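You operate a simulated robot arm through the tools that you are given. There is no shell and no other tool.

You are at the controls of a simulated robot arm. One attempt, no reset.

## Task
Fit the handle into the lolly mould and put it in the freezer.
Fine: it stands on the freezer shelf; shut the freezer after; spill nothing. Set down upright: lolly mould.

It is judged by the outcome, as a careful person would: the job done as asked, and still so three seconds after it is handed in. It fails if anything else is knocked over, pushed out of place, dropped, spilled or broken.

## Robot
A 6-joint arm with a four-finger gripper on a trunk, on a base that moves. Base frame: it is fixed to the floor where the robot stands at the start and does not move with it; the origin is under the middle of the robot, x ahead of it, y to its left, z up; the surface under the hand at the start is at about z = 0.91. Lengths are in m, angles in rad, forces in N, time in s.
It reaches about 1.041 m from its shoulder. Its first joint turns from -2.897 to 2.897 rad. Places, roughly: freezer door [0.5, 0.6, 0.5]; freezer shelf [0.6, 0.6, 0.6]; well of the lolly mould [0.6, -0.1, 0.9]. Payload 3.67 kg.
Tool frame: the origin (TCP) lies between the finger pads and is the grasp point; the fingertips stand 0.028 m ahead of it; z points along the fingers, y is the line along which they close. The gripper opens to 0.112 m; its body begins 0.073 m behind the TCP.
Orientation is that of the tool frame in the base frame, as [roll, pitch, yaw] about the fixed x, y, z axes, in that order (R = Rz(yaw) Ry(pitch) Rx(roll)). With the fingers straight down and closing along the base's y, the tool's x points along the base's -x, its y along +y and its z along -z.

## Interface
- The arm moves only by the tool step_arm. Its argument "commands" is one flat list of numbers, 7 for each row, row after row: the shift along the base's x, y, z in m, then the turn, a rotation vector about the base's x, y, z in rad, then the closure in counts, from 0 (fully open) to 255 (shut). In form: [tx, ty, tz, wx, wy, wz, hand, tx, ty, tz, wx, wy, wz, hand, ...]. A call has 1 to 20 rows; each row is the pose to reach, as a shift and turn from the pose commanded when the call began. A row lasts 0.2 s, in which the tool goes at most 0.05 m and 0.15 rad; a call with a longer step from one row to the next is refused whole, and so is a gripper value outside its range. A pose out of reach is approached as far as the arm can. The call stops where the force on the tool passes 70 N (or 10 N more than at its start, if that is more) or the arm is blocked; 0.2 s more then pass. The fingers move at their own pace (about 0.1025 m/s each) and stop on an object; they squeeze with about 25 N. The grip force told is the motor's: it shows also when the fingers shut on nothing. Time passes only in rows, and 0.2 s behind the last, so rows that repeat a pose let the fingers close. The reply holds the time, the measured pose of the TCP, the force on the tool along the base axes, the opening and the grip force, in the units named above and with some noise, with the torque about the TCP (base axes, N m) and any sound that the robot's microphone picked up.
- Cameras (640 x 400 px; columns grow to the right, rows downward): "scene" is now at [0.103, 0.2312, 1.3328]; the picture's right is [0.21, -0.98, 0.00], its down [-0.67, -0.14, -0.73] and it looks along [0.71, 0.15, -0.68] (base axes); focal length 214 px, centre (320, 200). "wrist" rides on the gripper at [0.06, -0.018, -0.104] in the tool frame; the picture's right is [0.29, 0.96, 0.00], its down [-0.80, 0.24, -0.55] and it looks along [-0.53, 0.16, 0.83] (tool axes); focal length 234 px, centre (320, 200). There is no depth. A picture from a camera that has moved, and an enlarged one, comes with that camera's place and axes in the base frame and with its lens. The place of the scene camera against the robot may be out by one fixed shift of up to 0.018 m in any direction.
- capture(camera): a new picture of that camera. The clock stands still meanwhile.
- steer(legs): drives the robot by 1 to 6 legs, each [ahead, left, turn to the left] in m, m and rad, along the robot's own axes; the way and the turn of a leg run together, so that a leg with both is an arc; at most 1.5 m and 3.142 rad a leg. The arm and the cameras ride along, it lands a little off, and it stops where it bumps. It gives what a move gives.
- pan_tilt(pan, tilt): turns the head with the scene camera to pan (to the left, within 2.496 rad either way) and tilt (down, from -0.506 to 1.204), counted from straight ahead of the robot. It gives what a move gives.
- inspect(camera, box): a new picture of the part [left, top, right, bottom] of that camera's present view, enlarged. The clock stands still meanwhile.
- close_job(): hands the job in; it is judged then, once.

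Nothing tells you exact positions but the pictures and the camera data. Unless the task says otherwise, let go and move clear before handing in.

The tools are called as a command line: name --argument value ..., lists and objects as JSON in quotes. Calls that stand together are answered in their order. step_arm: Moves the arm, as the interface text tells. Its arguments: {"type":"object","properties":{"commands":{"type":"array","items":{"type":"number"}}},"required":["commands"]} The other tools are called the same way: steer (legs) drives the base; pan_tilt (pan, tilt) turns the head that bears the scene camera; capture (camera) takes a picture; inspect (camera, box) takes an enlarged picture of a part of a camera's view; close_job () hands the job in.

At the start:

```text
clock: 0.0
position: [0.5333, 0.1519, 1.2586]
ee_rot: [3.141, 0.001, -3.141]
contact_force: [0.0, -0.2, 0.6]
ft_torque: [-0.02, -0.03, 0.02]
opening: 0.1121
grasp_force: 0.1
robot x, y, heading: [0.0005, 0.0012, -0.001]
head pan, tilt (commanded): [0.209, 0.752]
```

scene: 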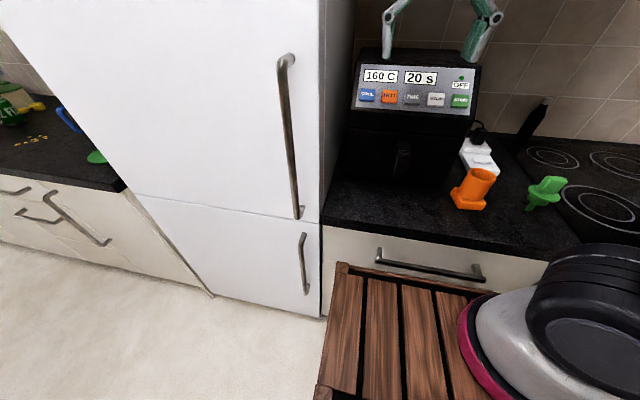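
wrist: 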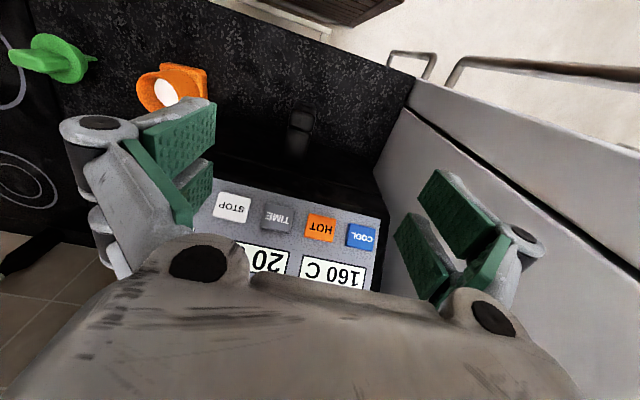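

I see a fridge-freezer on the left, a black appliance on the counter, an orange mould at about (0.6, -0.1, 0.9) and a green handle to its right. I'll look closer at each of them before moving.

inspect --camera "scene" --box '[430, 140, 590, 240]'

inspect --camera "scene" --box '[180, 150, 420, 300]'

inspect --camera "wrist" --box '[0, 20, 240, 170]'

```text
4.00 times, centred on (510, 190) of scene
camera zoom: at [0.103, 0.2312, 1.3328], right [0.21, -0.98, 0.0], down [-0.67, -0.14, -0.73], along [0.71, 0.15, -0.68], focal length 858 px, centre (-440, 240)
```

zoom: 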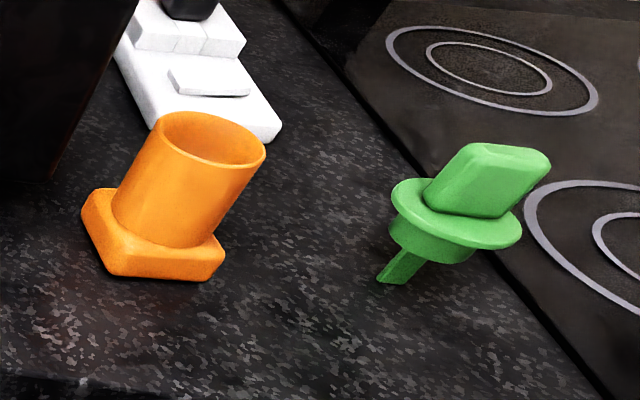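

```text
2.67 times, centred on (300, 225) of scene
camera zoom: at [0.103, 0.2312, 1.3328], right [0.21, -0.98, 0.0], down [-0.67, -0.14, -0.73], along [0.71, 0.15, -0.68], focal length 572 px, centre (373, 133)
```

zoom: 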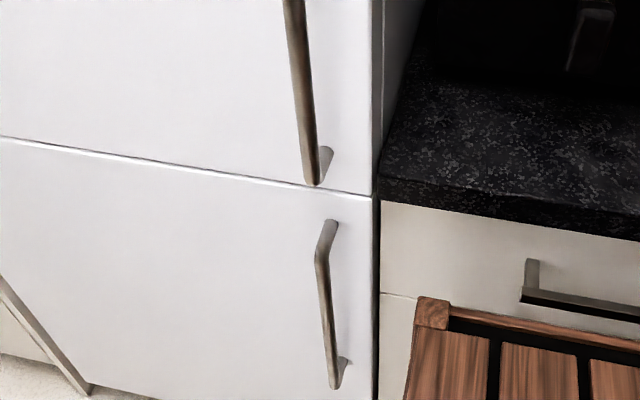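

```text
2.67 times, centred on (120, 95) of wrist
camera zoom: at [0.4729, 0.1334, 1.3622], right [-0.29, 0.96, 0.0], down [0.8, 0.24, 0.55], along [0.53, 0.16, -0.83], focal length 624 px, centre (853, 480)
```

zoom: 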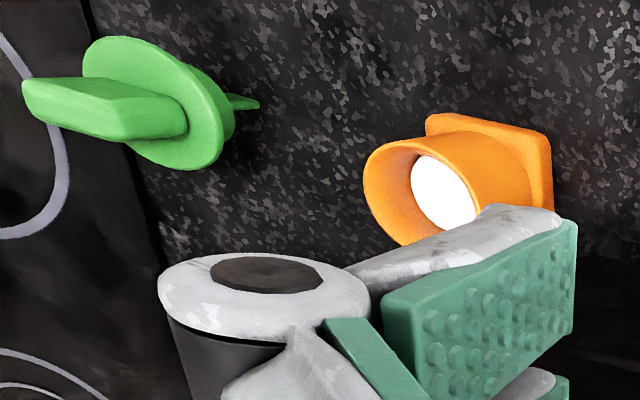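

The mould is upright with something white in its well, and the handle stands upright on its stick, its disc near z 0.975. I'll look around with the head to learn the surroundings: the freezer door, the wooden object in front, and the floor space.

pan_tilt --pan 0.6 --tilt 0.9

capture --camera "scene"

pan_tilt --pan -0.3 --tilt 1.1

capture --camera "scene"

pan_tilt --pan -0.5 --tilt 0.5

capture --camera "scene"

```text
clock: 0.9
position: [0.5329, 0.1499, 1.2574]
ee_rot: [-3.141, 0.0, 3.141]
contact_force: [0.6, 0.3, 0.3]
ft_torque: [0.03, -0.02, 0.02]
opening: 0.1121
grasp_force: 0.0
robot x, y, heading: [-0.0009, -0.003, 0.004]
head pan, tilt (commanded): [0.6, 0.901]
```

```text
taken
camera scene: at [0.0843, 0.2567, 1.3211], right [0.56, -0.83, 0.0], down [-0.65, -0.44, -0.62], along [0.51, 0.35, -0.78], focal length 214 px, centre (320, 200)
```

scene: 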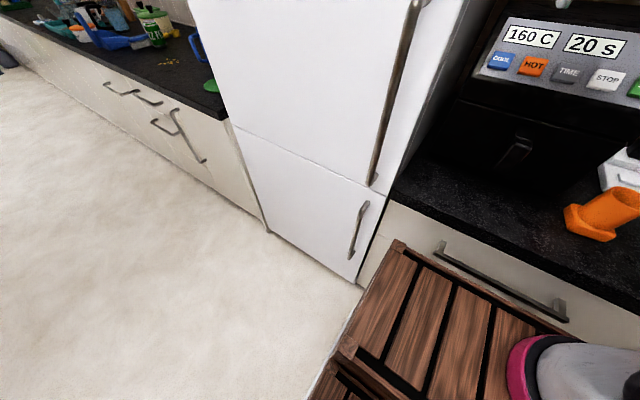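

```text
clock: 2.1
position: [0.5336, 0.1509, 1.2583]
ee_rot: [3.141, -0.001, 3.141]
contact_force: [0.0, -0.1, 0.5]
ft_torque: [0.01, 0.03, -0.02]
opening: 0.112
grasp_force: 0.1
robot x, y, heading: [0.0001, 0.0001, 0.004]
head pan, tilt (commanded): [-0.3, 1.1]
```

```text
taken
camera scene: at [0.0823, 0.1955, 1.3073], right [-0.29, -0.96, 0.0], down [-0.85, 0.26, -0.45], along [0.43, -0.13, -0.89], focal length 214 px, centre (320, 200)
```

scene: 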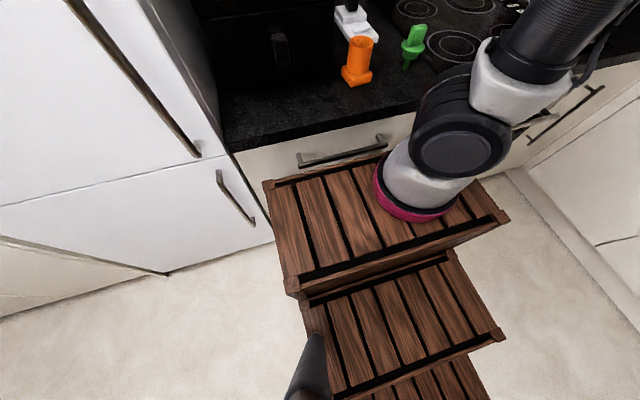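

```text
clock: 3.1
position: [0.5333, 0.1511, 1.2582]
ee_rot: [-3.14, 0.0, -3.141]
contact_force: [0.0, -0.7, -0.2]
ft_torque: [0.02, -0.01, 0.0]
opening: 0.1121
grasp_force: 0.1
robot x, y, heading: [0.001, -0.0018, -0.002]
head pan, tilt (commanded): [-0.499, 0.499]
```

```text
taken
camera scene: at [0.1019, 0.1706, 1.3549], right [-0.48, -0.88, 0.0], down [-0.42, 0.23, -0.88], along [0.77, -0.42, -0.48], focal length 214 px, centre (320, 200)
```

scene: 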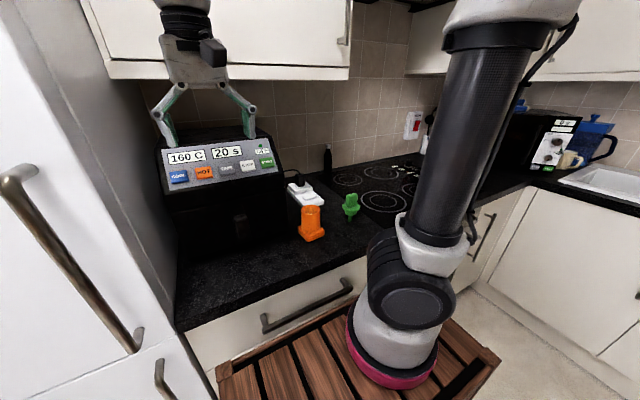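

The robot stands on a stack of wooden crates with the arm at the front. The handle is at about (0.60, -0.22), the mould at about (0.6, -0.1), and the freezer is the lower door of the fridge with its handle on the right. I'll move the hand over to the right for closer wrist views.

step_arm --commands '[0, -0.05, 0, 0, 0, 0, 0, 0, -0.1, 0, 0, 0, 0, 0, 0, -0.15, 0, 0, 0, 0, 0, 0, -0.2, 0, 0, 0, 0, 0, 0, -0.25, 0, 0, 0, 0, 0, 0, -0.3, -0.02, 0, 0, 0, 0, 0, -0.31, -0.06, 0, 0, 0, 0, 0, -0.31, -0.1, 0, 0, 0, 0]'

capture --camera "wrist"

pan_tilt --pan -0.2 --tilt 0.75

capture --camera "scene"

```text
refused: row 6 steps farther than a row can; nothing moved
```

```text
taken
camera wrist: at [0.4729, 0.1334, 1.3622], right [-0.29, 0.96, 0.0], down [0.8, 0.24, 0.55], along [0.53, 0.16, -0.83], focal length 234 px, centre (320, 200)
```

wrist: 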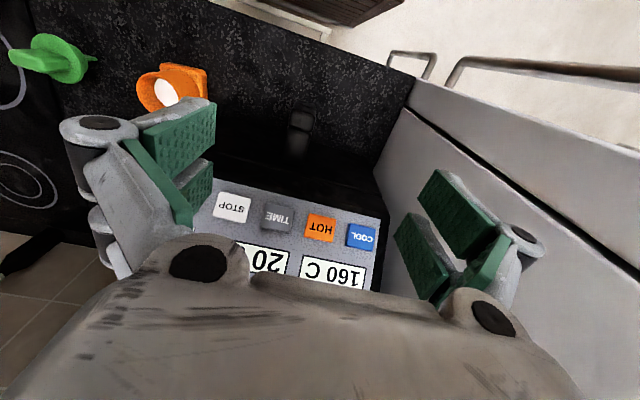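

```text
clock: 3.9
position: [0.5321, 0.1519, 1.2571]
ee_rot: [-3.141, 0.001, 3.141]
contact_force: [1.0, 0.4, -0.1]
ft_torque: [0.01, 0.02, 0.01]
opening: 0.112
grasp_force: 0.0
robot x, y, heading: [0.0016, 0.0011, 0.003]
head pan, tilt (commanded): [-0.201, 0.75]
```

```text
taken
camera scene: at [0.1032, 0.1975, 1.3331], right [-0.2, -0.98, 0.0], down [-0.67, 0.14, -0.73], along [0.72, -0.15, -0.68], focal length 214 px, centre (320, 200)
```

scene: 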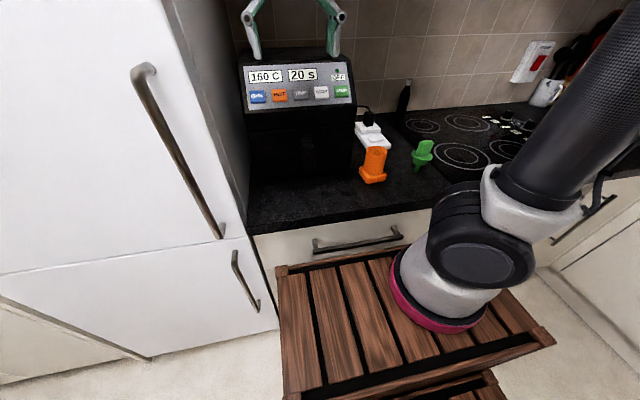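

That call was refused because one step was too long, so nothing moved. I'll make the same sweep to the right with smaller steps.

step_arm --commands '[0, -0.045, 0, 0, 0, 0, 0, 0, -0.09, 0, 0, 0, 0, 0, 0, -0.135, 0, 0, 0, 0, 0, 0, -0.18, 0, 0, 0, 0, 0, 0, -0.225, 0, 0, 0, 0, 0, 0, -0.27, 0, 0, 0, 0, 0, 0, -0.31, 0, 0, 0, 0, 0, 0, -0.31, -0.04, 0, 0, 0, 0, 0, -0.31, -0.08, 0, 0, 0, 0]'

capture --camera "wrist"

capture --camera "scene"

```text
clock: 5.9
position: [0.5343, -0.1581, 1.1778]
ee_rot: [-3.142, 0.0, 3.141]
contact_force: [-0.7, 0.0, 0.3]
ft_torque: [0.02, -0.03, -0.01]
opening: 0.112
grasp_force: 0.2
robot x, y, heading: [0.001, 0.0013, 0.001]
head pan, tilt (commanded): [-0.201, 0.75]
```

```text
taken
camera wrist: at [0.4736, -0.1756, 1.2819], right [-0.29, 0.96, 0.0], down [0.8, 0.24, 0.55], along [0.53, 0.16, -0.83], focal length 234 px, centre (320, 200)
```

wrist: 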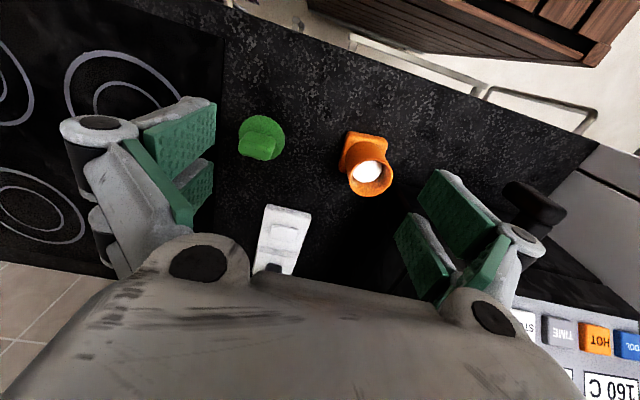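

```text
taken
camera scene: at [0.1031, 0.1975, 1.333], right [-0.2, -0.98, 0.0], down [-0.67, 0.14, -0.73], along [0.72, -0.15, -0.68], focal length 214 px, centre (320, 200)
```

scene: 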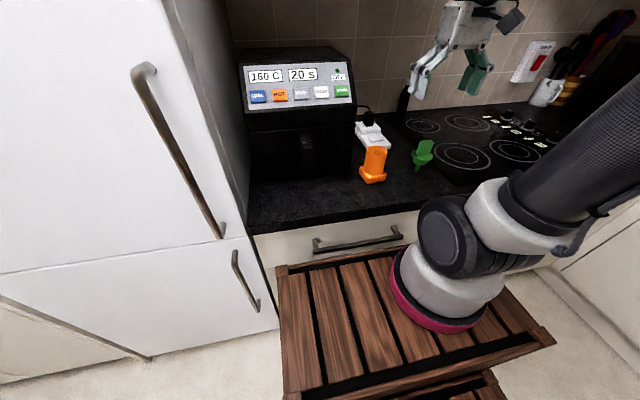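

inspect --camera "wrist" --box '[220, 90, 420, 215]'

inspect --camera "scene" --box '[340, 125, 460, 200]'

```text
3.20 times, centred on (320, 152) of wrist
camera zoom: at [0.4736, -0.1756, 1.2819], right [-0.29, 0.96, 0.0], down [0.8, 0.24, 0.55], along [0.53, 0.16, -0.83], focal length 749 px, centre (320, 352)
```

zoom: 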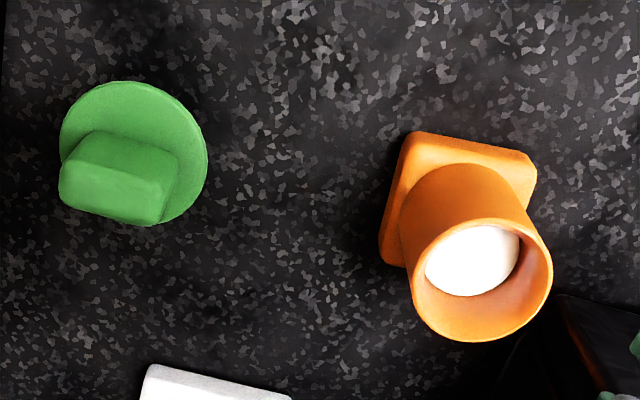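

```text
5.33 times, centred on (400, 162) of scene
camera zoom: at [0.1031, 0.1975, 1.333], right [-0.2, -0.98, 0.0], down [-0.67, 0.14, -0.73], along [0.72, -0.15, -0.68], focal length 1144 px, centre (-107, 400)
```

zoom: 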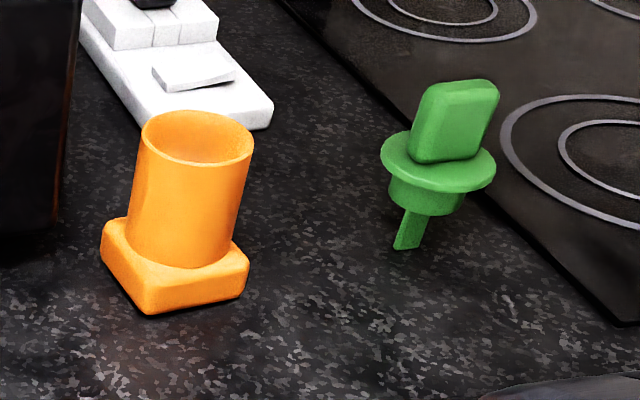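

The rim of the mould is near (0.595, -0.07, 1.006). The handle's disc top is near (0.595, -0.22, 0.977), with a block grip whose long side runs roughly along y, so the fingers must close along x. I'll turn the hand by a quarter and move above the handle for a closer look.

step_arm --commands '[0.005, -0.005, 0, 0, 0, 0.131, 0, 0.01, -0.01, 0, 0, 0, 0.262, 0, 0.015, -0.015, 0, 0, 0, 0.393, 0, 0.02, -0.02, 0, 0, 0, 0.524, 0, 0.025, -0.025, 0, 0, 0, 0.654, 0, 0.03, -0.03, 0, 0, 0, 0.785, 0, 0.035, -0.035, 0, 0, 0, 0.916, 0, 0.04, -0.04, 0, 0, 0, 1.047, 0, 0.045, -0.045, 0, 0, 0, 1.178, 0, 0.05, -0.05, 0, 0, 0, 1.309, 0, 0.055, -0.055, 0, 0, 0, 1.44, 0, 0.06, -0.06, 0, 0, 0, 1.5708, 0]'

capture --camera "wrist"

capture --camera "scene"

```text
clock: 8.5
position: [0.5934, -0.2183, 1.1769]
ee_rot: [3.141, 0.0, -1.57]
contact_force: [-0.3, -0.4, 0.9]
ft_torque: [0.02, 0.02, 0.0]
opening: 0.1122
grasp_force: 0.0
robot x, y, heading: [-0.0004, -0.0041, -0.001]
head pan, tilt (commanded): [-0.201, 0.75]
```

```text
taken
camera wrist: at [0.6109, -0.2781, 1.2823], right [-0.96, -0.29, 0.0], down [-0.24, 0.8, 0.55], along [-0.16, 0.53, -0.83], focal length 234 px, centre (320, 200)
```

wrist: 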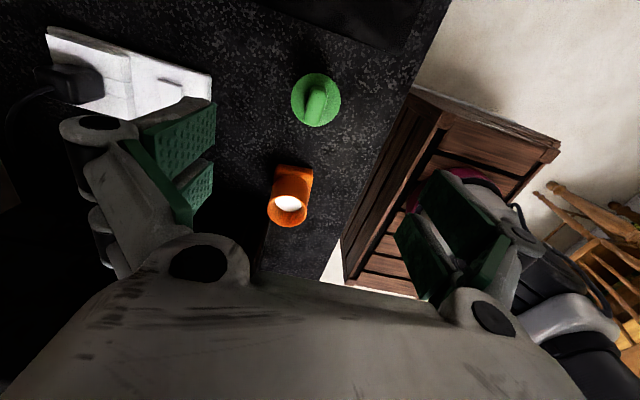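

```text
taken
camera scene: at [0.1031, 0.1976, 1.333], right [-0.2, -0.98, 0.0], down [-0.67, 0.14, -0.73], along [0.72, -0.15, -0.68], focal length 214 px, centre (320, 200)
```

scene: 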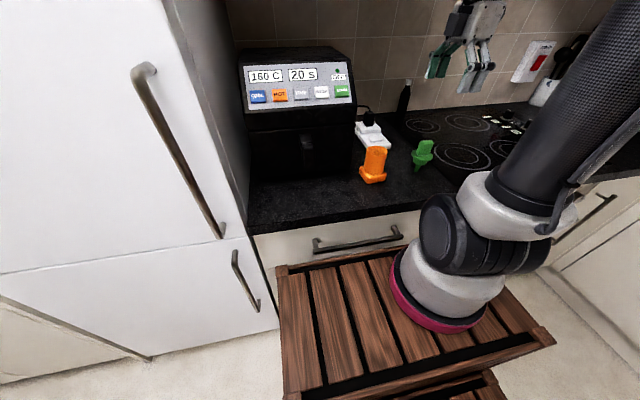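

inspect --camera "wrist" --box '[240, 60, 380, 147]'

inspect --camera "wrist" --box '[230, 150, 350, 225]'

```text
4.57 times, centred on (310, 104) of wrist
camera zoom: at [0.6109, -0.2781, 1.2823], right [-0.96, -0.29, 0.0], down [-0.24, 0.8, 0.55], along [-0.16, 0.53, -0.83], focal length 1070 px, centre (366, 641)
```

zoom: 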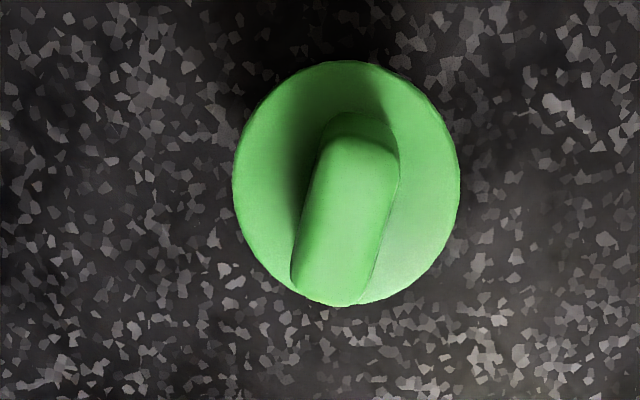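

```text
5.33 times, centred on (290, 188) of wrist
camera zoom: at [0.6109, -0.2781, 1.2823], right [-0.96, -0.29, 0.0], down [-0.24, 0.8, 0.55], along [-0.16, 0.53, -0.83], focal length 1249 px, centre (480, 267)
```

zoom: 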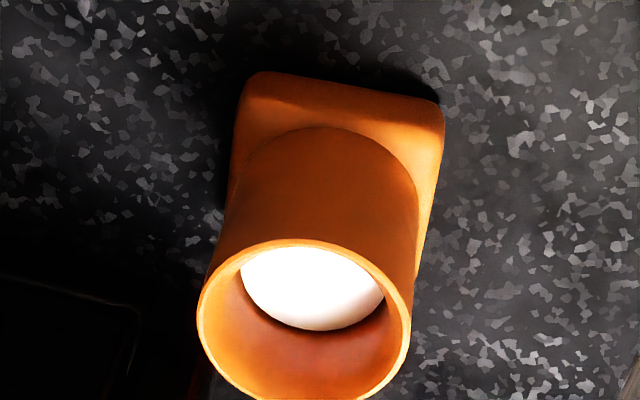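

The handle is at about (0.598, -0.222), with its block about 17 mm thick and its top at 1.02. I'll descend around the block, staying above the disc, and check before closing.

step_arm --commands '[0.005, -0.003, -0.04, 0, 0, 0.04, 0, 0.005, -0.003, -0.08, 0, 0, 0.04, 0, 0.005, -0.003, -0.11, 0, 0, 0.04, 0, 0.005, -0.003, -0.13, 0, 0, 0.04, 0]'

capture --camera "wrist"

inspect --camera "scene" --box '[360, 60, 520, 200]'

```text
clock: 9.5
position: [0.5972, -0.2218, 1.0486]
ee_rot: [-3.141, 0.001, -1.53]
contact_force: [-0.4, 0.0, 0.4]
ft_torque: [-0.01, -0.01, 0.02]
opening: 0.1121
grasp_force: 0.0
robot x, y, heading: [0.0014, -0.0014, -0.001]
head pan, tilt (commanded): [-0.201, 0.75]
```

```text
taken
camera wrist: at [0.6175, -0.2806, 1.1537], right [-0.95, -0.33, 0.0], down [-0.27, 0.79, 0.55], along [-0.18, 0.52, -0.83], focal length 234 px, centre (320, 200)
```

wrist: 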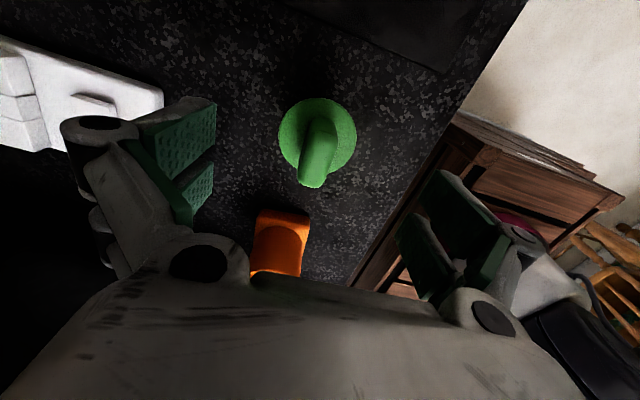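

```text
2.86 times, centred on (440, 130) of scene
camera zoom: at [0.1031, 0.1976, 1.333], right [-0.2, -0.98, 0.0], down [-0.67, 0.14, -0.73], along [0.72, -0.15, -0.68], focal length 613 px, centre (-23, 400)
```

zoom: 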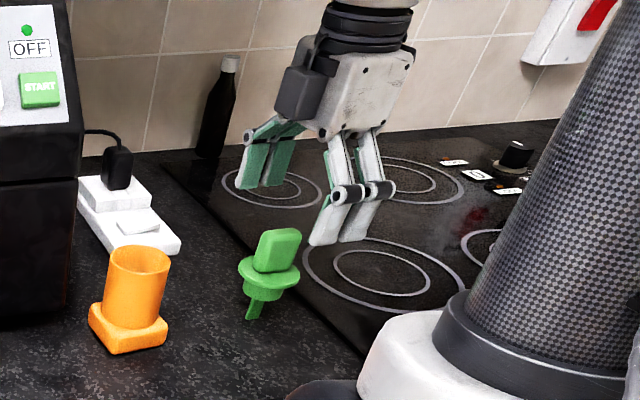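

In the scene view the open fingertips look higher than expected, so they may swing forward as they close. I'll raise slightly, partly close to about 45 mm and look before going down around the block.

step_arm --commands '[0.001, 0, 0.02, 0, 0, 0, 0, 0.001, 0, 0.02, 0, 0, 0, 152, 0.001, 0, 0.02, 0, 0, 0, 152, 0.001, 0, 0.02, 0, 0, 0, 152]'

capture --camera "wrist"

inspect --camera "scene" --box '[360, 60, 520, 200]'

```text
clock: 10.5
position: [0.5983, -0.2219, 1.069]
ee_rot: [-3.141, 0.001, -1.531]
contact_force: [-0.2, -0.1, 0.8]
ft_torque: [0.0, 0.0, -0.01]
opening: 0.0451
grasp_force: 0.0
robot x, y, heading: [0.0006, -0.0019, 0.002]
head pan, tilt (commanded): [-0.201, 0.75]
```

```text
taken
camera wrist: at [0.6187, -0.2807, 1.1738], right [-0.95, -0.33, 0.0], down [-0.27, 0.79, 0.55], along [-0.18, 0.52, -0.83], focal length 234 px, centre (320, 200)
```

wrist: 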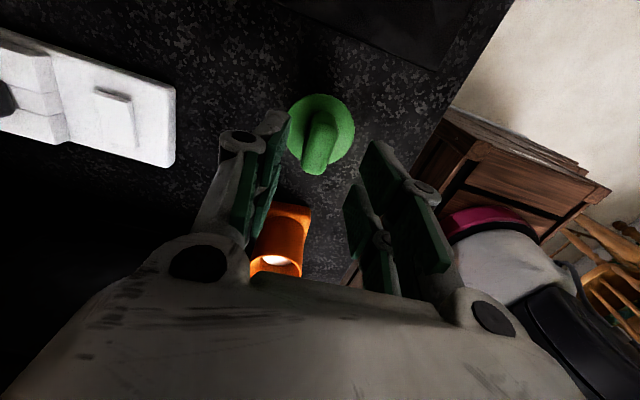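

```text
2.86 times, centred on (440, 130) of scene
camera zoom: at [0.1032, 0.1975, 1.333], right [-0.2, -0.98, 0.0], down [-0.67, 0.14, -0.73], along [0.72, -0.15, -0.68], focal length 613 px, centre (-23, 400)
```

zoom: 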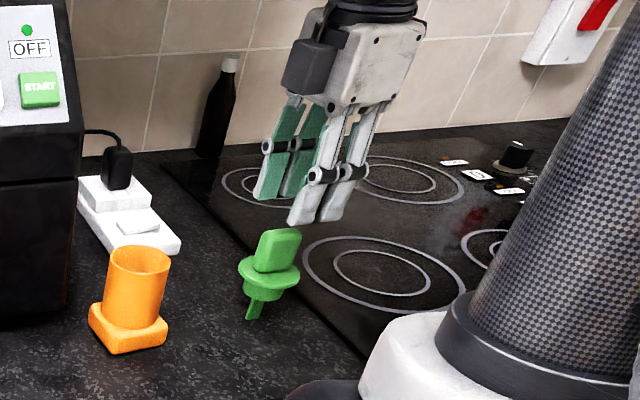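

The partly closed fingertips now sit about 28 mm ahead of the TCP and straddle the block. I'll descend to TCP z ≈ 1.014.

step_arm --commands '[0, 0, -0.02, 0, 0, 0, 152, 0, 0, -0.04, 0, 0, 0, 152, 0, 0, -0.054, 0, 0, 0, 152]'

capture --camera "wrist"

inspect --camera "scene" --box '[380, 100, 480, 180]'

```text
clock: 11.3
position: [0.5996, -0.2215, 1.0139]
ee_rot: [-3.141, 0.0, -1.531]
contact_force: [0.4, -0.6, -0.2]
ft_torque: [-0.01, 0.0, -0.01]
opening: 0.0453
grasp_force: 0.0
robot x, y, heading: [0.0032, 0.0008, 0.001]
head pan, tilt (commanded): [-0.201, 0.75]
```

```text
taken
camera wrist: at [0.619, -0.2806, 1.1194], right [-0.95, -0.33, 0.0], down [-0.27, 0.79, 0.55], along [-0.18, 0.52, -0.83], focal length 234 px, centre (320, 200)
```

wrist: 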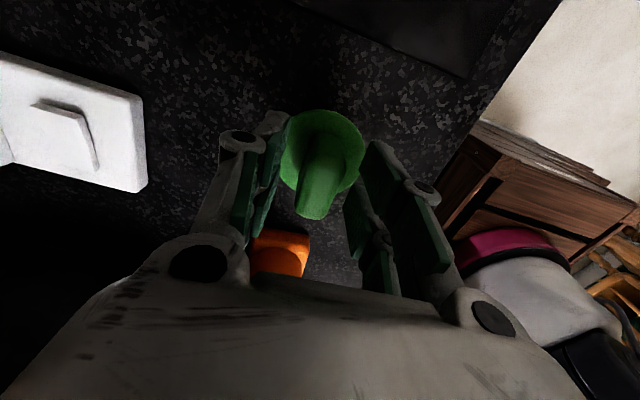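

```text
5.00 times, centred on (430, 140) of scene
camera zoom: at [0.1031, 0.1976, 1.333], right [-0.2, -0.98, 0.0], down [-0.67, 0.14, -0.73], along [0.72, -0.15, -0.68], focal length 1072 px, centre (-230, 500)
```

zoom: 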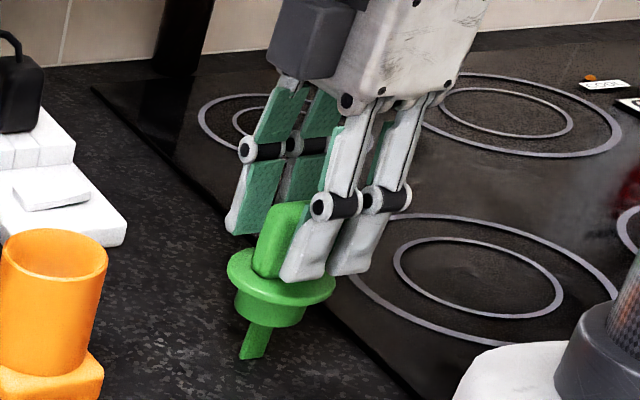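

inspect --camera "wrist" --box '[230, 90, 410, 240]'

```text
2.67 times, centred on (320, 165) of wrist
camera zoom: at [0.619, -0.2806, 1.1194], right [-0.95, -0.33, 0.0], down [-0.27, 0.79, 0.55], along [-0.18, 0.52, -0.83], focal length 624 px, centre (320, 293)
```

zoom: 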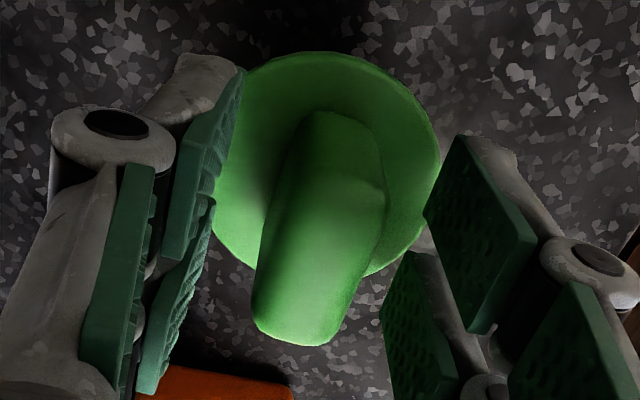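

The block is well centred between the pads and the tips clear the disc. I'll close on it now.

step_arm --commands '[0, 0, 0, 0, 0, 0, 200, 0, 0, 0, 0, 0, 0, 255, 0, 0, 0, 0, 0, 0, 255, 0, 0, 0, 0, 0, 0, 255]'

inspect --camera "wrist" --box '[230, 90, 410, 240]'

inspect --camera "scene" --box '[380, 100, 480, 180]'

```text
clock: 12.3
position: [0.5991, -0.223, 1.0152]
ee_rot: [-3.141, -0.001, -1.53]
contact_force: [0.3, -0.3, -0.8]
ft_torque: [-0.01, 0.02, -0.01]
opening: 0.0192
grasp_force: 24.5
robot x, y, heading: [-0.0016, -0.0019, -0.004]
head pan, tilt (commanded): [-0.201, 0.75]
```

```text
2.67 times, centred on (320, 165) of wrist
camera zoom: at [0.619, -0.2806, 1.1195], right [-0.95, -0.33, 0.0], down [-0.27, 0.79, 0.55], along [-0.18, 0.52, -0.83], focal length 624 px, centre (320, 293)
```

zoom: 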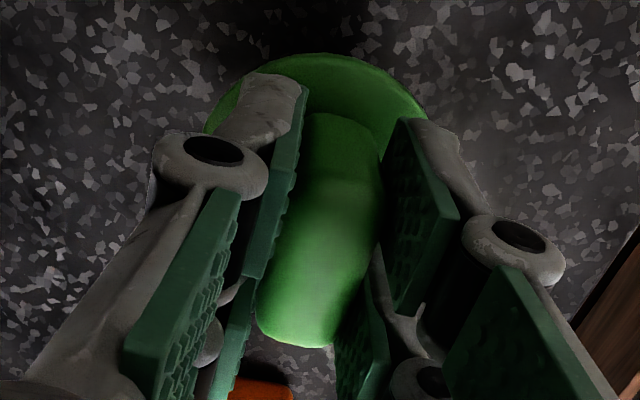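

```text
5.00 times, centred on (430, 140) of scene
camera zoom: at [0.1032, 0.1975, 1.333], right [-0.2, -0.98, 0.0], down [-0.67, 0.14, -0.73], along [0.72, -0.15, -0.68], focal length 1072 px, centre (-230, 500)
```

zoom: 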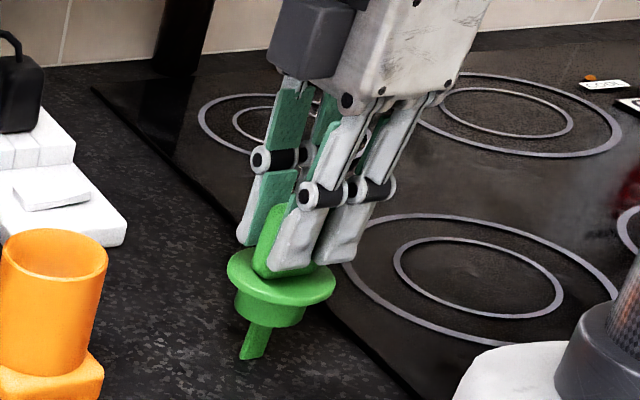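

The block is gripped (opening 19 mm, about 25 N). I'll lift it straight up, carry it partway toward the mould, and look again to align.

step_arm --commands '[0, 0, 0.02, 0, 0, 0, 255, 0, 0, 0.06, 0, 0, 0, 255, 0, 0, 0.1, 0, 0, 0, 255, 0, 0, 0.13, 0, 0, 0, 255, 0, 0, 0.13, 0, 0, 0, 255]'

capture --camera "wrist"

inspect --camera "scene" --box '[340, 60, 500, 200]'

```text
clock: 13.5
position: [0.5995, -0.2216, 1.1448]
ee_rot: [-3.141, 0.0, -1.53]
contact_force: [0.3, -0.2, 0.3]
ft_torque: [-0.03, 0.02, 0.0]
opening: 0.0195
grasp_force: 25.0
robot x, y, heading: [-0.0014, 0.0015, 0.004]
head pan, tilt (commanded): [-0.201, 0.75]
```

```text
taken
camera wrist: at [0.6187, -0.2821, 1.2491], right [-0.95, -0.33, 0.0], down [-0.27, 0.79, 0.55], along [-0.18, 0.52, -0.83], focal length 234 px, centre (320, 200)
```

wrist: 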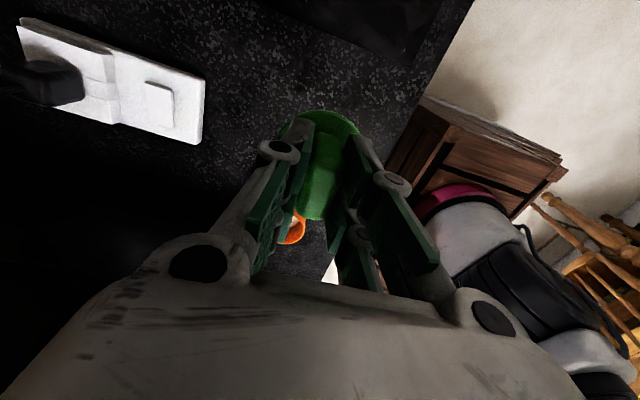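

```text
2.86 times, centred on (420, 130) of scene
camera zoom: at [0.1033, 0.1975, 1.333], right [-0.2, -0.98, 0.0], down [-0.67, 0.14, -0.73], along [0.72, -0.15, -0.68], focal length 613 px, centre (34, 400)
```

zoom: 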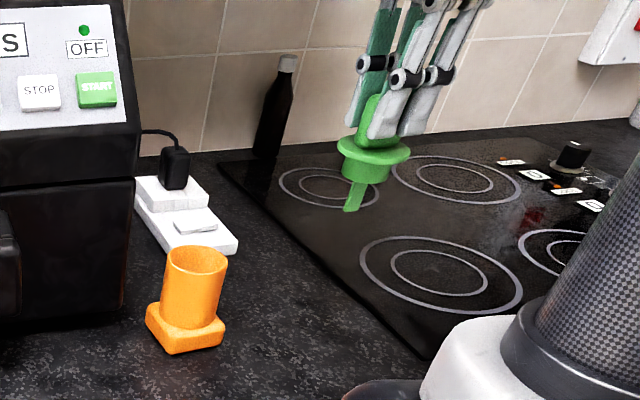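

The handle hangs straight in the grip. To measure the mould rim without obstruction, I'll move the hand so the wrist camera looks nearly straight down on the mould, staying well in front of the appliance.

step_arm --commands '[-0.04, 0.0, 0.01, 0, 0, 0, 255, -0.07, 0.03, 0.01, 0, 0, 0, 255, -0.07, 0.07, 0.01, 0, 0, 0, 255, -0.07, 0.11, 0.01, 0, 0, 0, 255, -0.07, 0.15, 0.01, 0, 0, 0, 255, -0.07, 0.185, 0.01, 0, 0, 0, 255, -0.07, 0.19, 0.01, 0, 0, 0, 255]'

capture --camera "wrist"

inspect --camera "wrist" --box '[200, 10, 320, 85]'

```text
clock: 15.1
position: [0.5301, -0.0305, 1.1529]
ee_rot: [3.141, 0.001, -1.531]
contact_force: [-0.3, 0.0, -0.5]
ft_torque: [0.02, 0.02, -0.02]
opening: 0.0194
grasp_force: 24.7
robot x, y, heading: [-0.0029, 0.0006, 0.003]
head pan, tilt (commanded): [-0.201, 0.75]
```

```text
taken
camera wrist: at [0.5497, -0.091, 1.2582], right [-0.95, -0.33, 0.0], down [-0.27, 0.79, 0.55], along [-0.18, 0.52, -0.83], focal length 234 px, centre (320, 200)
```

wrist: 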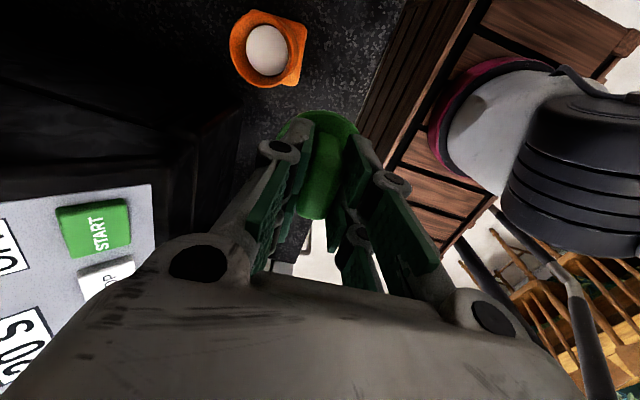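

```text
5.33 times, centred on (260, 48) of wrist
camera zoom: at [0.5497, -0.091, 1.2582], right [-0.95, -0.33, 0.0], down [-0.27, 0.79, 0.55], along [-0.18, 0.52, -0.83], focal length 1249 px, centre (640, 1013)
```

zoom: 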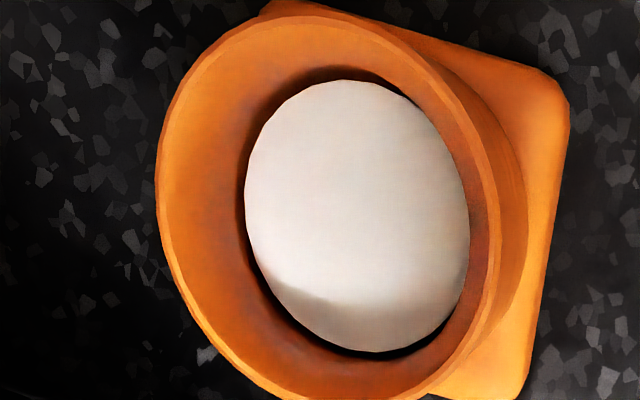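

The rim centre comes out at about (0.599, -0.070) with its top at about z 1.004. The appliance's corner is close on the far-left side, so I'll first turn the hand by -0.7 rad to keep its body clear, then go above the mould.

step_arm --commands '[0, 0, 0.0, 0, 0, -0.14, 255, 0, 0, 0.0, 0, 0, -0.28, 255, 0, 0, 0.0, 0, 0, -0.42, 255, 0, 0, 0.0, 0, 0, -0.56, 255, 0, 0, 0.0, 0, 0, -0.7, 255, 0.03, -0.02, 0.0, 0, 0, -0.7, 255, 0.055, -0.032, 0.0, 0, 0, -0.7, 255, 0.069, -0.0395, 0.0, 0, 0, -0.7, 255, 0.069, -0.0395, 0.0, 0, 0, -0.7, 255]'

capture --camera "wrist"

capture --camera "scene"

inspect --camera "scene" --box '[330, 90, 450, 200]'

```text
clock: 17.1
position: [0.5983, -0.0695, 1.1534]
ee_rot: [3.141, -0.001, -2.232]
contact_force: [0.3, -0.3, -0.3]
ft_torque: [-0.02, -0.02, 0.0]
opening: 0.0193
grasp_force: 25.4
robot x, y, heading: [0.0003, -0.0006, -0.004]
head pan, tilt (commanded): [-0.201, 0.75]
```

```text
taken
camera wrist: at [0.5756, -0.1293, 1.2576], right [-0.93, 0.36, 0.0], down [0.3, 0.78, 0.55], along [0.2, 0.52, -0.83], focal length 234 px, centre (320, 200)
```

wrist: 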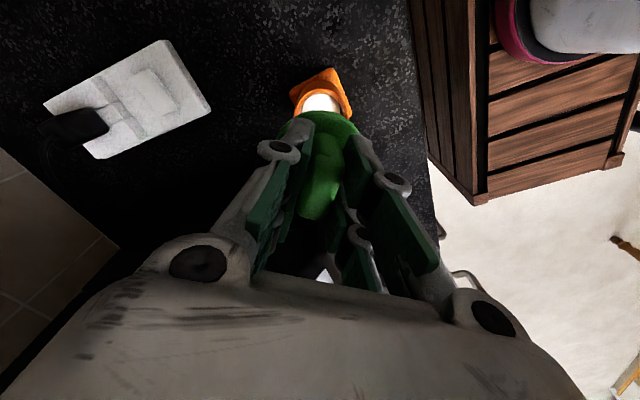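

```text
taken
camera scene: at [0.1032, 0.1975, 1.333], right [-0.2, -0.98, 0.0], down [-0.67, 0.14, -0.73], along [0.72, -0.15, -0.68], focal length 214 px, centre (320, 200)
```

scene: 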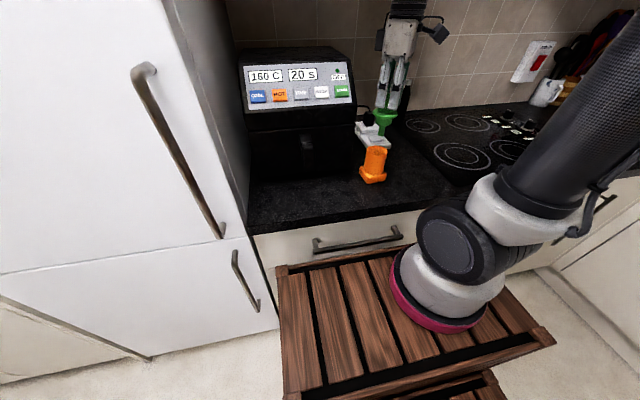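

```text
3.64 times, centred on (390, 145) of scene
camera zoom: at [0.1032, 0.1975, 1.333], right [-0.2, -0.98, 0.0], down [-0.67, 0.14, -0.73], along [0.72, -0.15, -0.68], focal length 780 px, centre (66, 400)
```

zoom: 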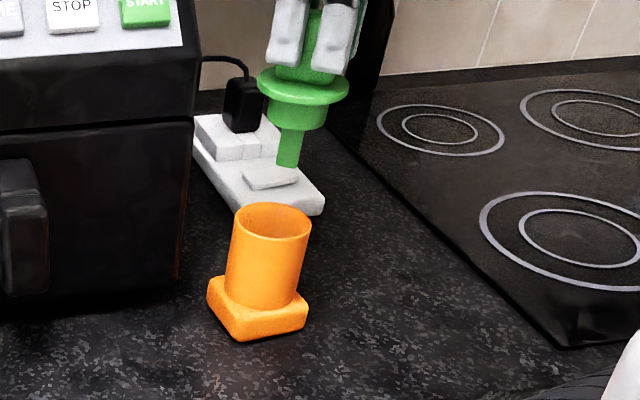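

inspect --camera "wrist" --box '[270, 60, 370, 160]'

```text
4.00 times, centred on (320, 110) of wrist
camera zoom: at [0.5756, -0.1293, 1.2576], right [-0.93, 0.36, 0.0], down [0.3, 0.78, 0.55], along [0.2, 0.52, -0.83], focal length 937 px, centre (320, 560)
```

zoom: 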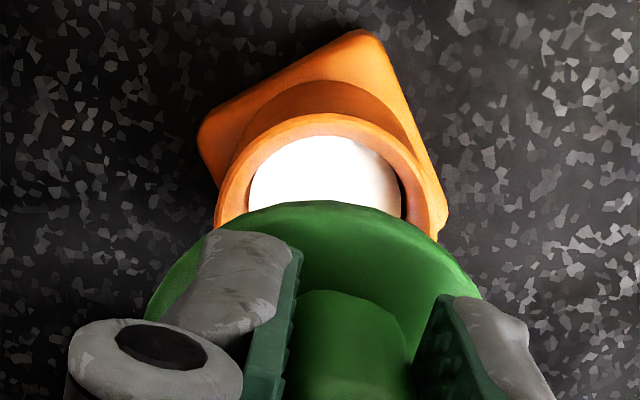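

The handle lines up over the mould to within about 2 mm. I'll shift 2 mm toward +y and lower the stick into the well, stopping short of seating to check.

step_arm --commands '[0, 0.002, -0.01, 0, 0, 0, 255, 0, 0.002, -0.03, 0, 0, 0, 255, 0, 0.002, -0.05, 0, 0, 0, 255, 0, 0.002, -0.06, 0, 0, 0, 255, 0, 0.002, -0.068, 0, 0, 0, 255]'

inspect --camera "scene" --box '[330, 90, 450, 200]'

inspect --camera "wrist" --box '[260, 60, 380, 180]'

```text
clock: 18.3
position: [0.5985, -0.0691, 1.0854]
ee_rot: [3.14, -0.002, -2.231]
contact_force: [-0.1, 0.2, -0.2]
ft_torque: [0.03, 0.02, 0.01]
opening: 0.0193
grasp_force: 25.1
robot x, y, heading: [-0.0007, 0.0026, 0.001]
head pan, tilt (commanded): [-0.201, 0.75]
```

```text
3.64 times, centred on (390, 145) of scene
camera zoom: at [0.1032, 0.1976, 1.333], right [-0.2, -0.98, 0.0], down [-0.67, 0.14, -0.73], along [0.72, -0.15, -0.68], focal length 780 px, centre (66, 400)
```

zoom: 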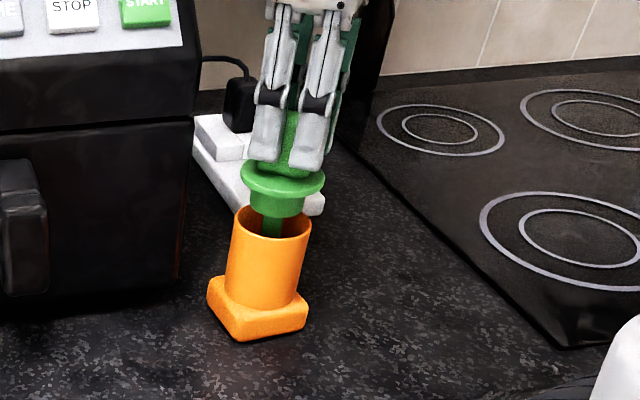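

```text
3.33 times, centred on (320, 120) of wrist
camera zoom: at [0.5754, -0.1276, 1.1902], right [-0.93, 0.36, 0.0], down [0.3, 0.78, 0.55], along [0.2, 0.52, -0.83], focal length 781 px, centre (320, 467)
```

zoom: 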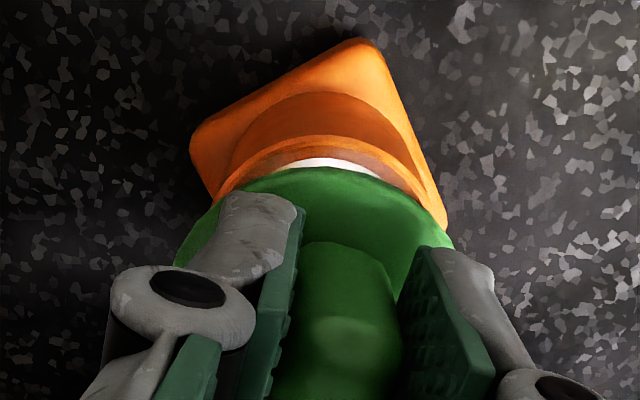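

The plug is centred over the rim. I'll continue down in small steps, watching the force.

step_arm --commands '[0, 0, -0.006, 0, 0, 0, 255, 0, 0, -0.012, 0, 0, 0, 255, 0, 0, -0.018, 0, 0, 0, 255, 0, 0, -0.022, 0, 0, 0, 255]'

inspect --camera "scene" --box '[330, 90, 450, 200]'

```text
clock: 19.3
position: [0.5974, -0.0692, 1.0631]
ee_rot: [3.141, 0.002, -2.231]
contact_force: [0.2, -0.2, -0.5]
ft_torque: [0.03, 0.0, -0.04]
opening: 0.0195
grasp_force: 25.0
robot x, y, heading: [0.0007, 0.0, 0.003]
head pan, tilt (commanded): [-0.201, 0.75]
```

```text
3.64 times, centred on (390, 145) of scene
camera zoom: at [0.1032, 0.1976, 1.333], right [-0.2, -0.98, 0.0], down [-0.67, 0.14, -0.73], along [0.72, -0.15, -0.68], focal length 780 px, centre (66, 400)
```

zoom: 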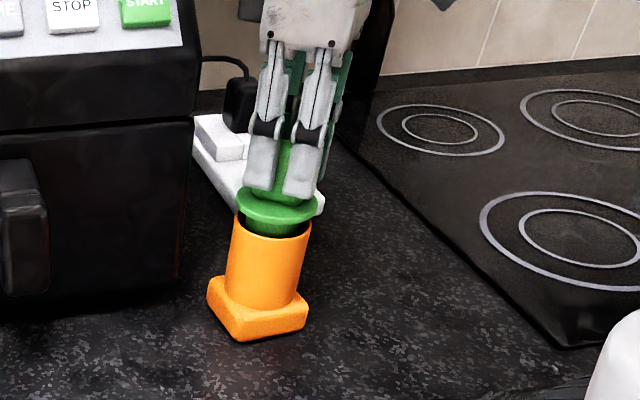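

The plug is inside the rim and the disc is about 1 cm above seating. I'll go on in 3 mm steps.

step_arm --commands '[0, 0, -0.003, 0, 0, 0, 255, 0, 0, -0.006, 0, 0, 0, 255, 0, 0, -0.008, 0, 0, 0, 255]'

inspect --camera "scene" --box '[330, 90, 450, 200]'

```text
clock: 20.1
position: [0.5965, -0.0691, 1.0566]
ee_rot: [-3.141, 0.0, -2.229]
contact_force: [-0.2, -0.8, -0.8]
ft_torque: [0.0, -0.02, -0.01]
opening: 0.0194
grasp_force: 25.0
robot x, y, heading: [-0.0024, -0.003, 0.0]
head pan, tilt (commanded): [-0.201, 0.75]
```

```text
3.64 times, centred on (390, 145) of scene
camera zoom: at [0.1032, 0.1976, 1.333], right [-0.2, -0.98, 0.0], down [-0.67, 0.14, -0.73], along [0.72, -0.15, -0.68], focal length 780 px, centre (66, 400)
```

zoom: 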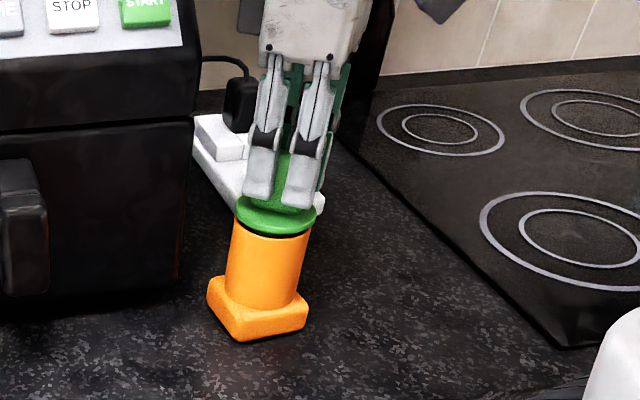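

step_arm --commands '[0, 0, -0.002, 0, 0, 0, 255, 0, 0, -0.004, 0, 0, 0, 255]'

inspect --camera "scene" --box '[350, 130, 430, 185]'

```text
clock: 20.7
position: [0.5991, -0.069, 1.0534]
ee_rot: [-3.14, 0.003, -2.23]
contact_force: [-1.3, -1.9, 21.4]
ft_torque: [-0.22, 0.11, 0.0]
opening: 0.0199
grasp_force: 25.2
robot x, y, heading: [-0.0004, -0.004, -0.001]
head pan, tilt (commanded): [-0.201, 0.75]
```

```text
7.27 times, centred on (390, 158) of scene
camera zoom: at [0.1026, 0.1975, 1.3331], right [-0.2, -0.98, 0.0], down [-0.67, 0.14, -0.73], along [0.72, -0.15, -0.68], focal length 1560 px, centre (-189, 509)
```

zoom: 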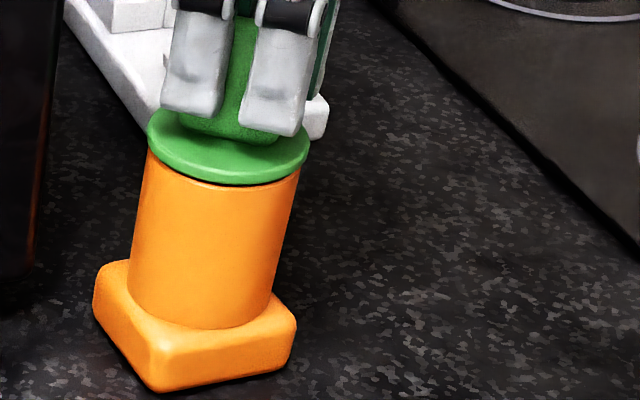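

Contact at 21 N: the disc sits on the rim. I'll ease off 1 mm, open the fingers partway and check.

step_arm --commands '[0, 0, 0.002, 0, 0, 0, 255, 0, 0, 0.002, 0, 0, 0, 200, 0, 0, 0.002, 0, 0, 0, 152, 0, 0, 0.002, 0, 0, 0, 152]'

inspect --camera "scene" --box '[350, 120, 430, 185]'

capture --camera "wrist"

```text
clock: 21.7
position: [0.5978, -0.0705, 1.0529]
ee_rot: [-3.141, -0.001, -2.231]
contact_force: [0.4, -0.3, 0.3]
ft_torque: [-0.01, 0.03, -0.03]
opening: 0.0455
grasp_force: 0.1
robot x, y, heading: [-0.0001, 0.0021, 0.001]
head pan, tilt (commanded): [-0.201, 0.75]
```

```text
6.15 times, centred on (390, 152) of scene
camera zoom: at [0.1032, 0.1976, 1.333], right [-0.2, -0.98, 0.0], down [-0.67, 0.14, -0.73], along [0.72, -0.15, -0.68], focal length 1320 px, centre (-111, 492)
```

zoom: 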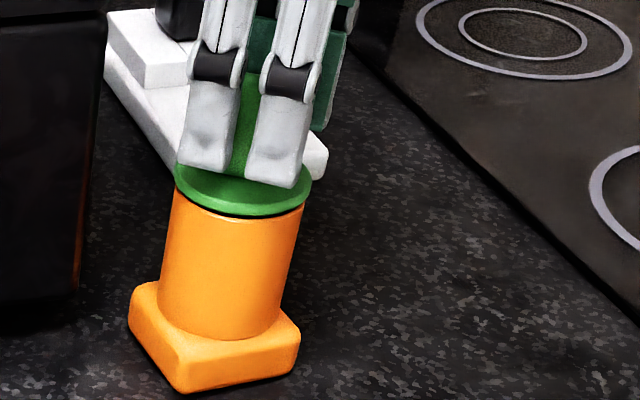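

```text
taken
camera wrist: at [0.5751, -0.1276, 1.1582], right [-0.93, 0.36, 0.0], down [0.3, 0.78, 0.55], along [0.2, 0.52, -0.83], focal length 234 px, centre (320, 200)
```

wrist: 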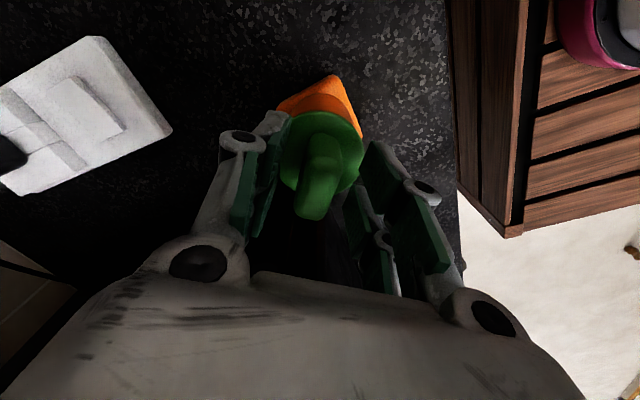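

Released and the handle stays in place. I'll rise straight up and look at how it is seated.

step_arm --commands '[0, 0, 0.015, 0, 0, 0, 152, 0, 0, 0.05, 0, 0, 0, 152, 0, 0, 0.09, 0, 0, 0, 152, 0, -0.02, 0.12, 0, 0, 0, 152, 0, -0.05, 0.14, 0, 0, 0, 152]'

inspect --camera "scene" --box '[350, 120, 430, 185]'

capture --camera "wrist"

```text
clock: 22.9
position: [0.6004, -0.1197, 1.1928]
ee_rot: [-3.141, 0.0, -2.231]
contact_force: [-0.7, 0.3, -0.1]
ft_torque: [0.03, -0.01, 0.0]
opening: 0.0452
grasp_force: 0.0
robot x, y, heading: [0.0036, -0.0003, -0.004]
head pan, tilt (commanded): [-0.201, 0.75]
```

```text
6.15 times, centred on (390, 152) of scene
camera zoom: at [0.1032, 0.1977, 1.333], right [-0.2, -0.98, 0.0], down [-0.67, 0.14, -0.73], along [0.72, -0.15, -0.68], focal length 1320 px, centre (-111, 492)
```

zoom: 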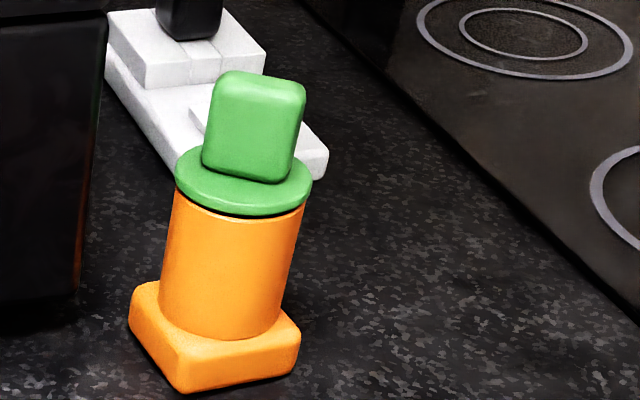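

```text
taken
camera wrist: at [0.5768, -0.1781, 1.299], right [-0.93, 0.36, 0.0], down [0.3, 0.78, 0.55], along [0.2, 0.52, -0.83], focal length 234 px, centre (320, 200)
```

wrist: 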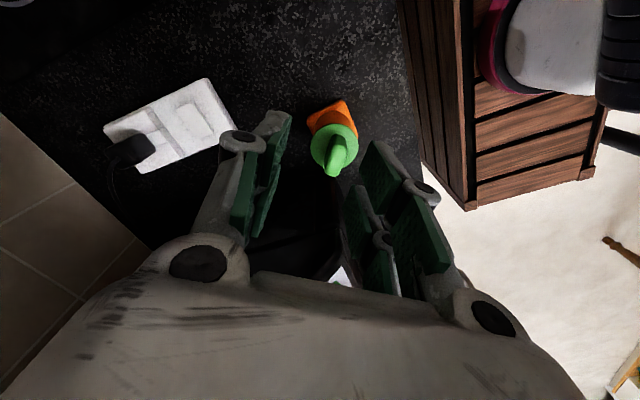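

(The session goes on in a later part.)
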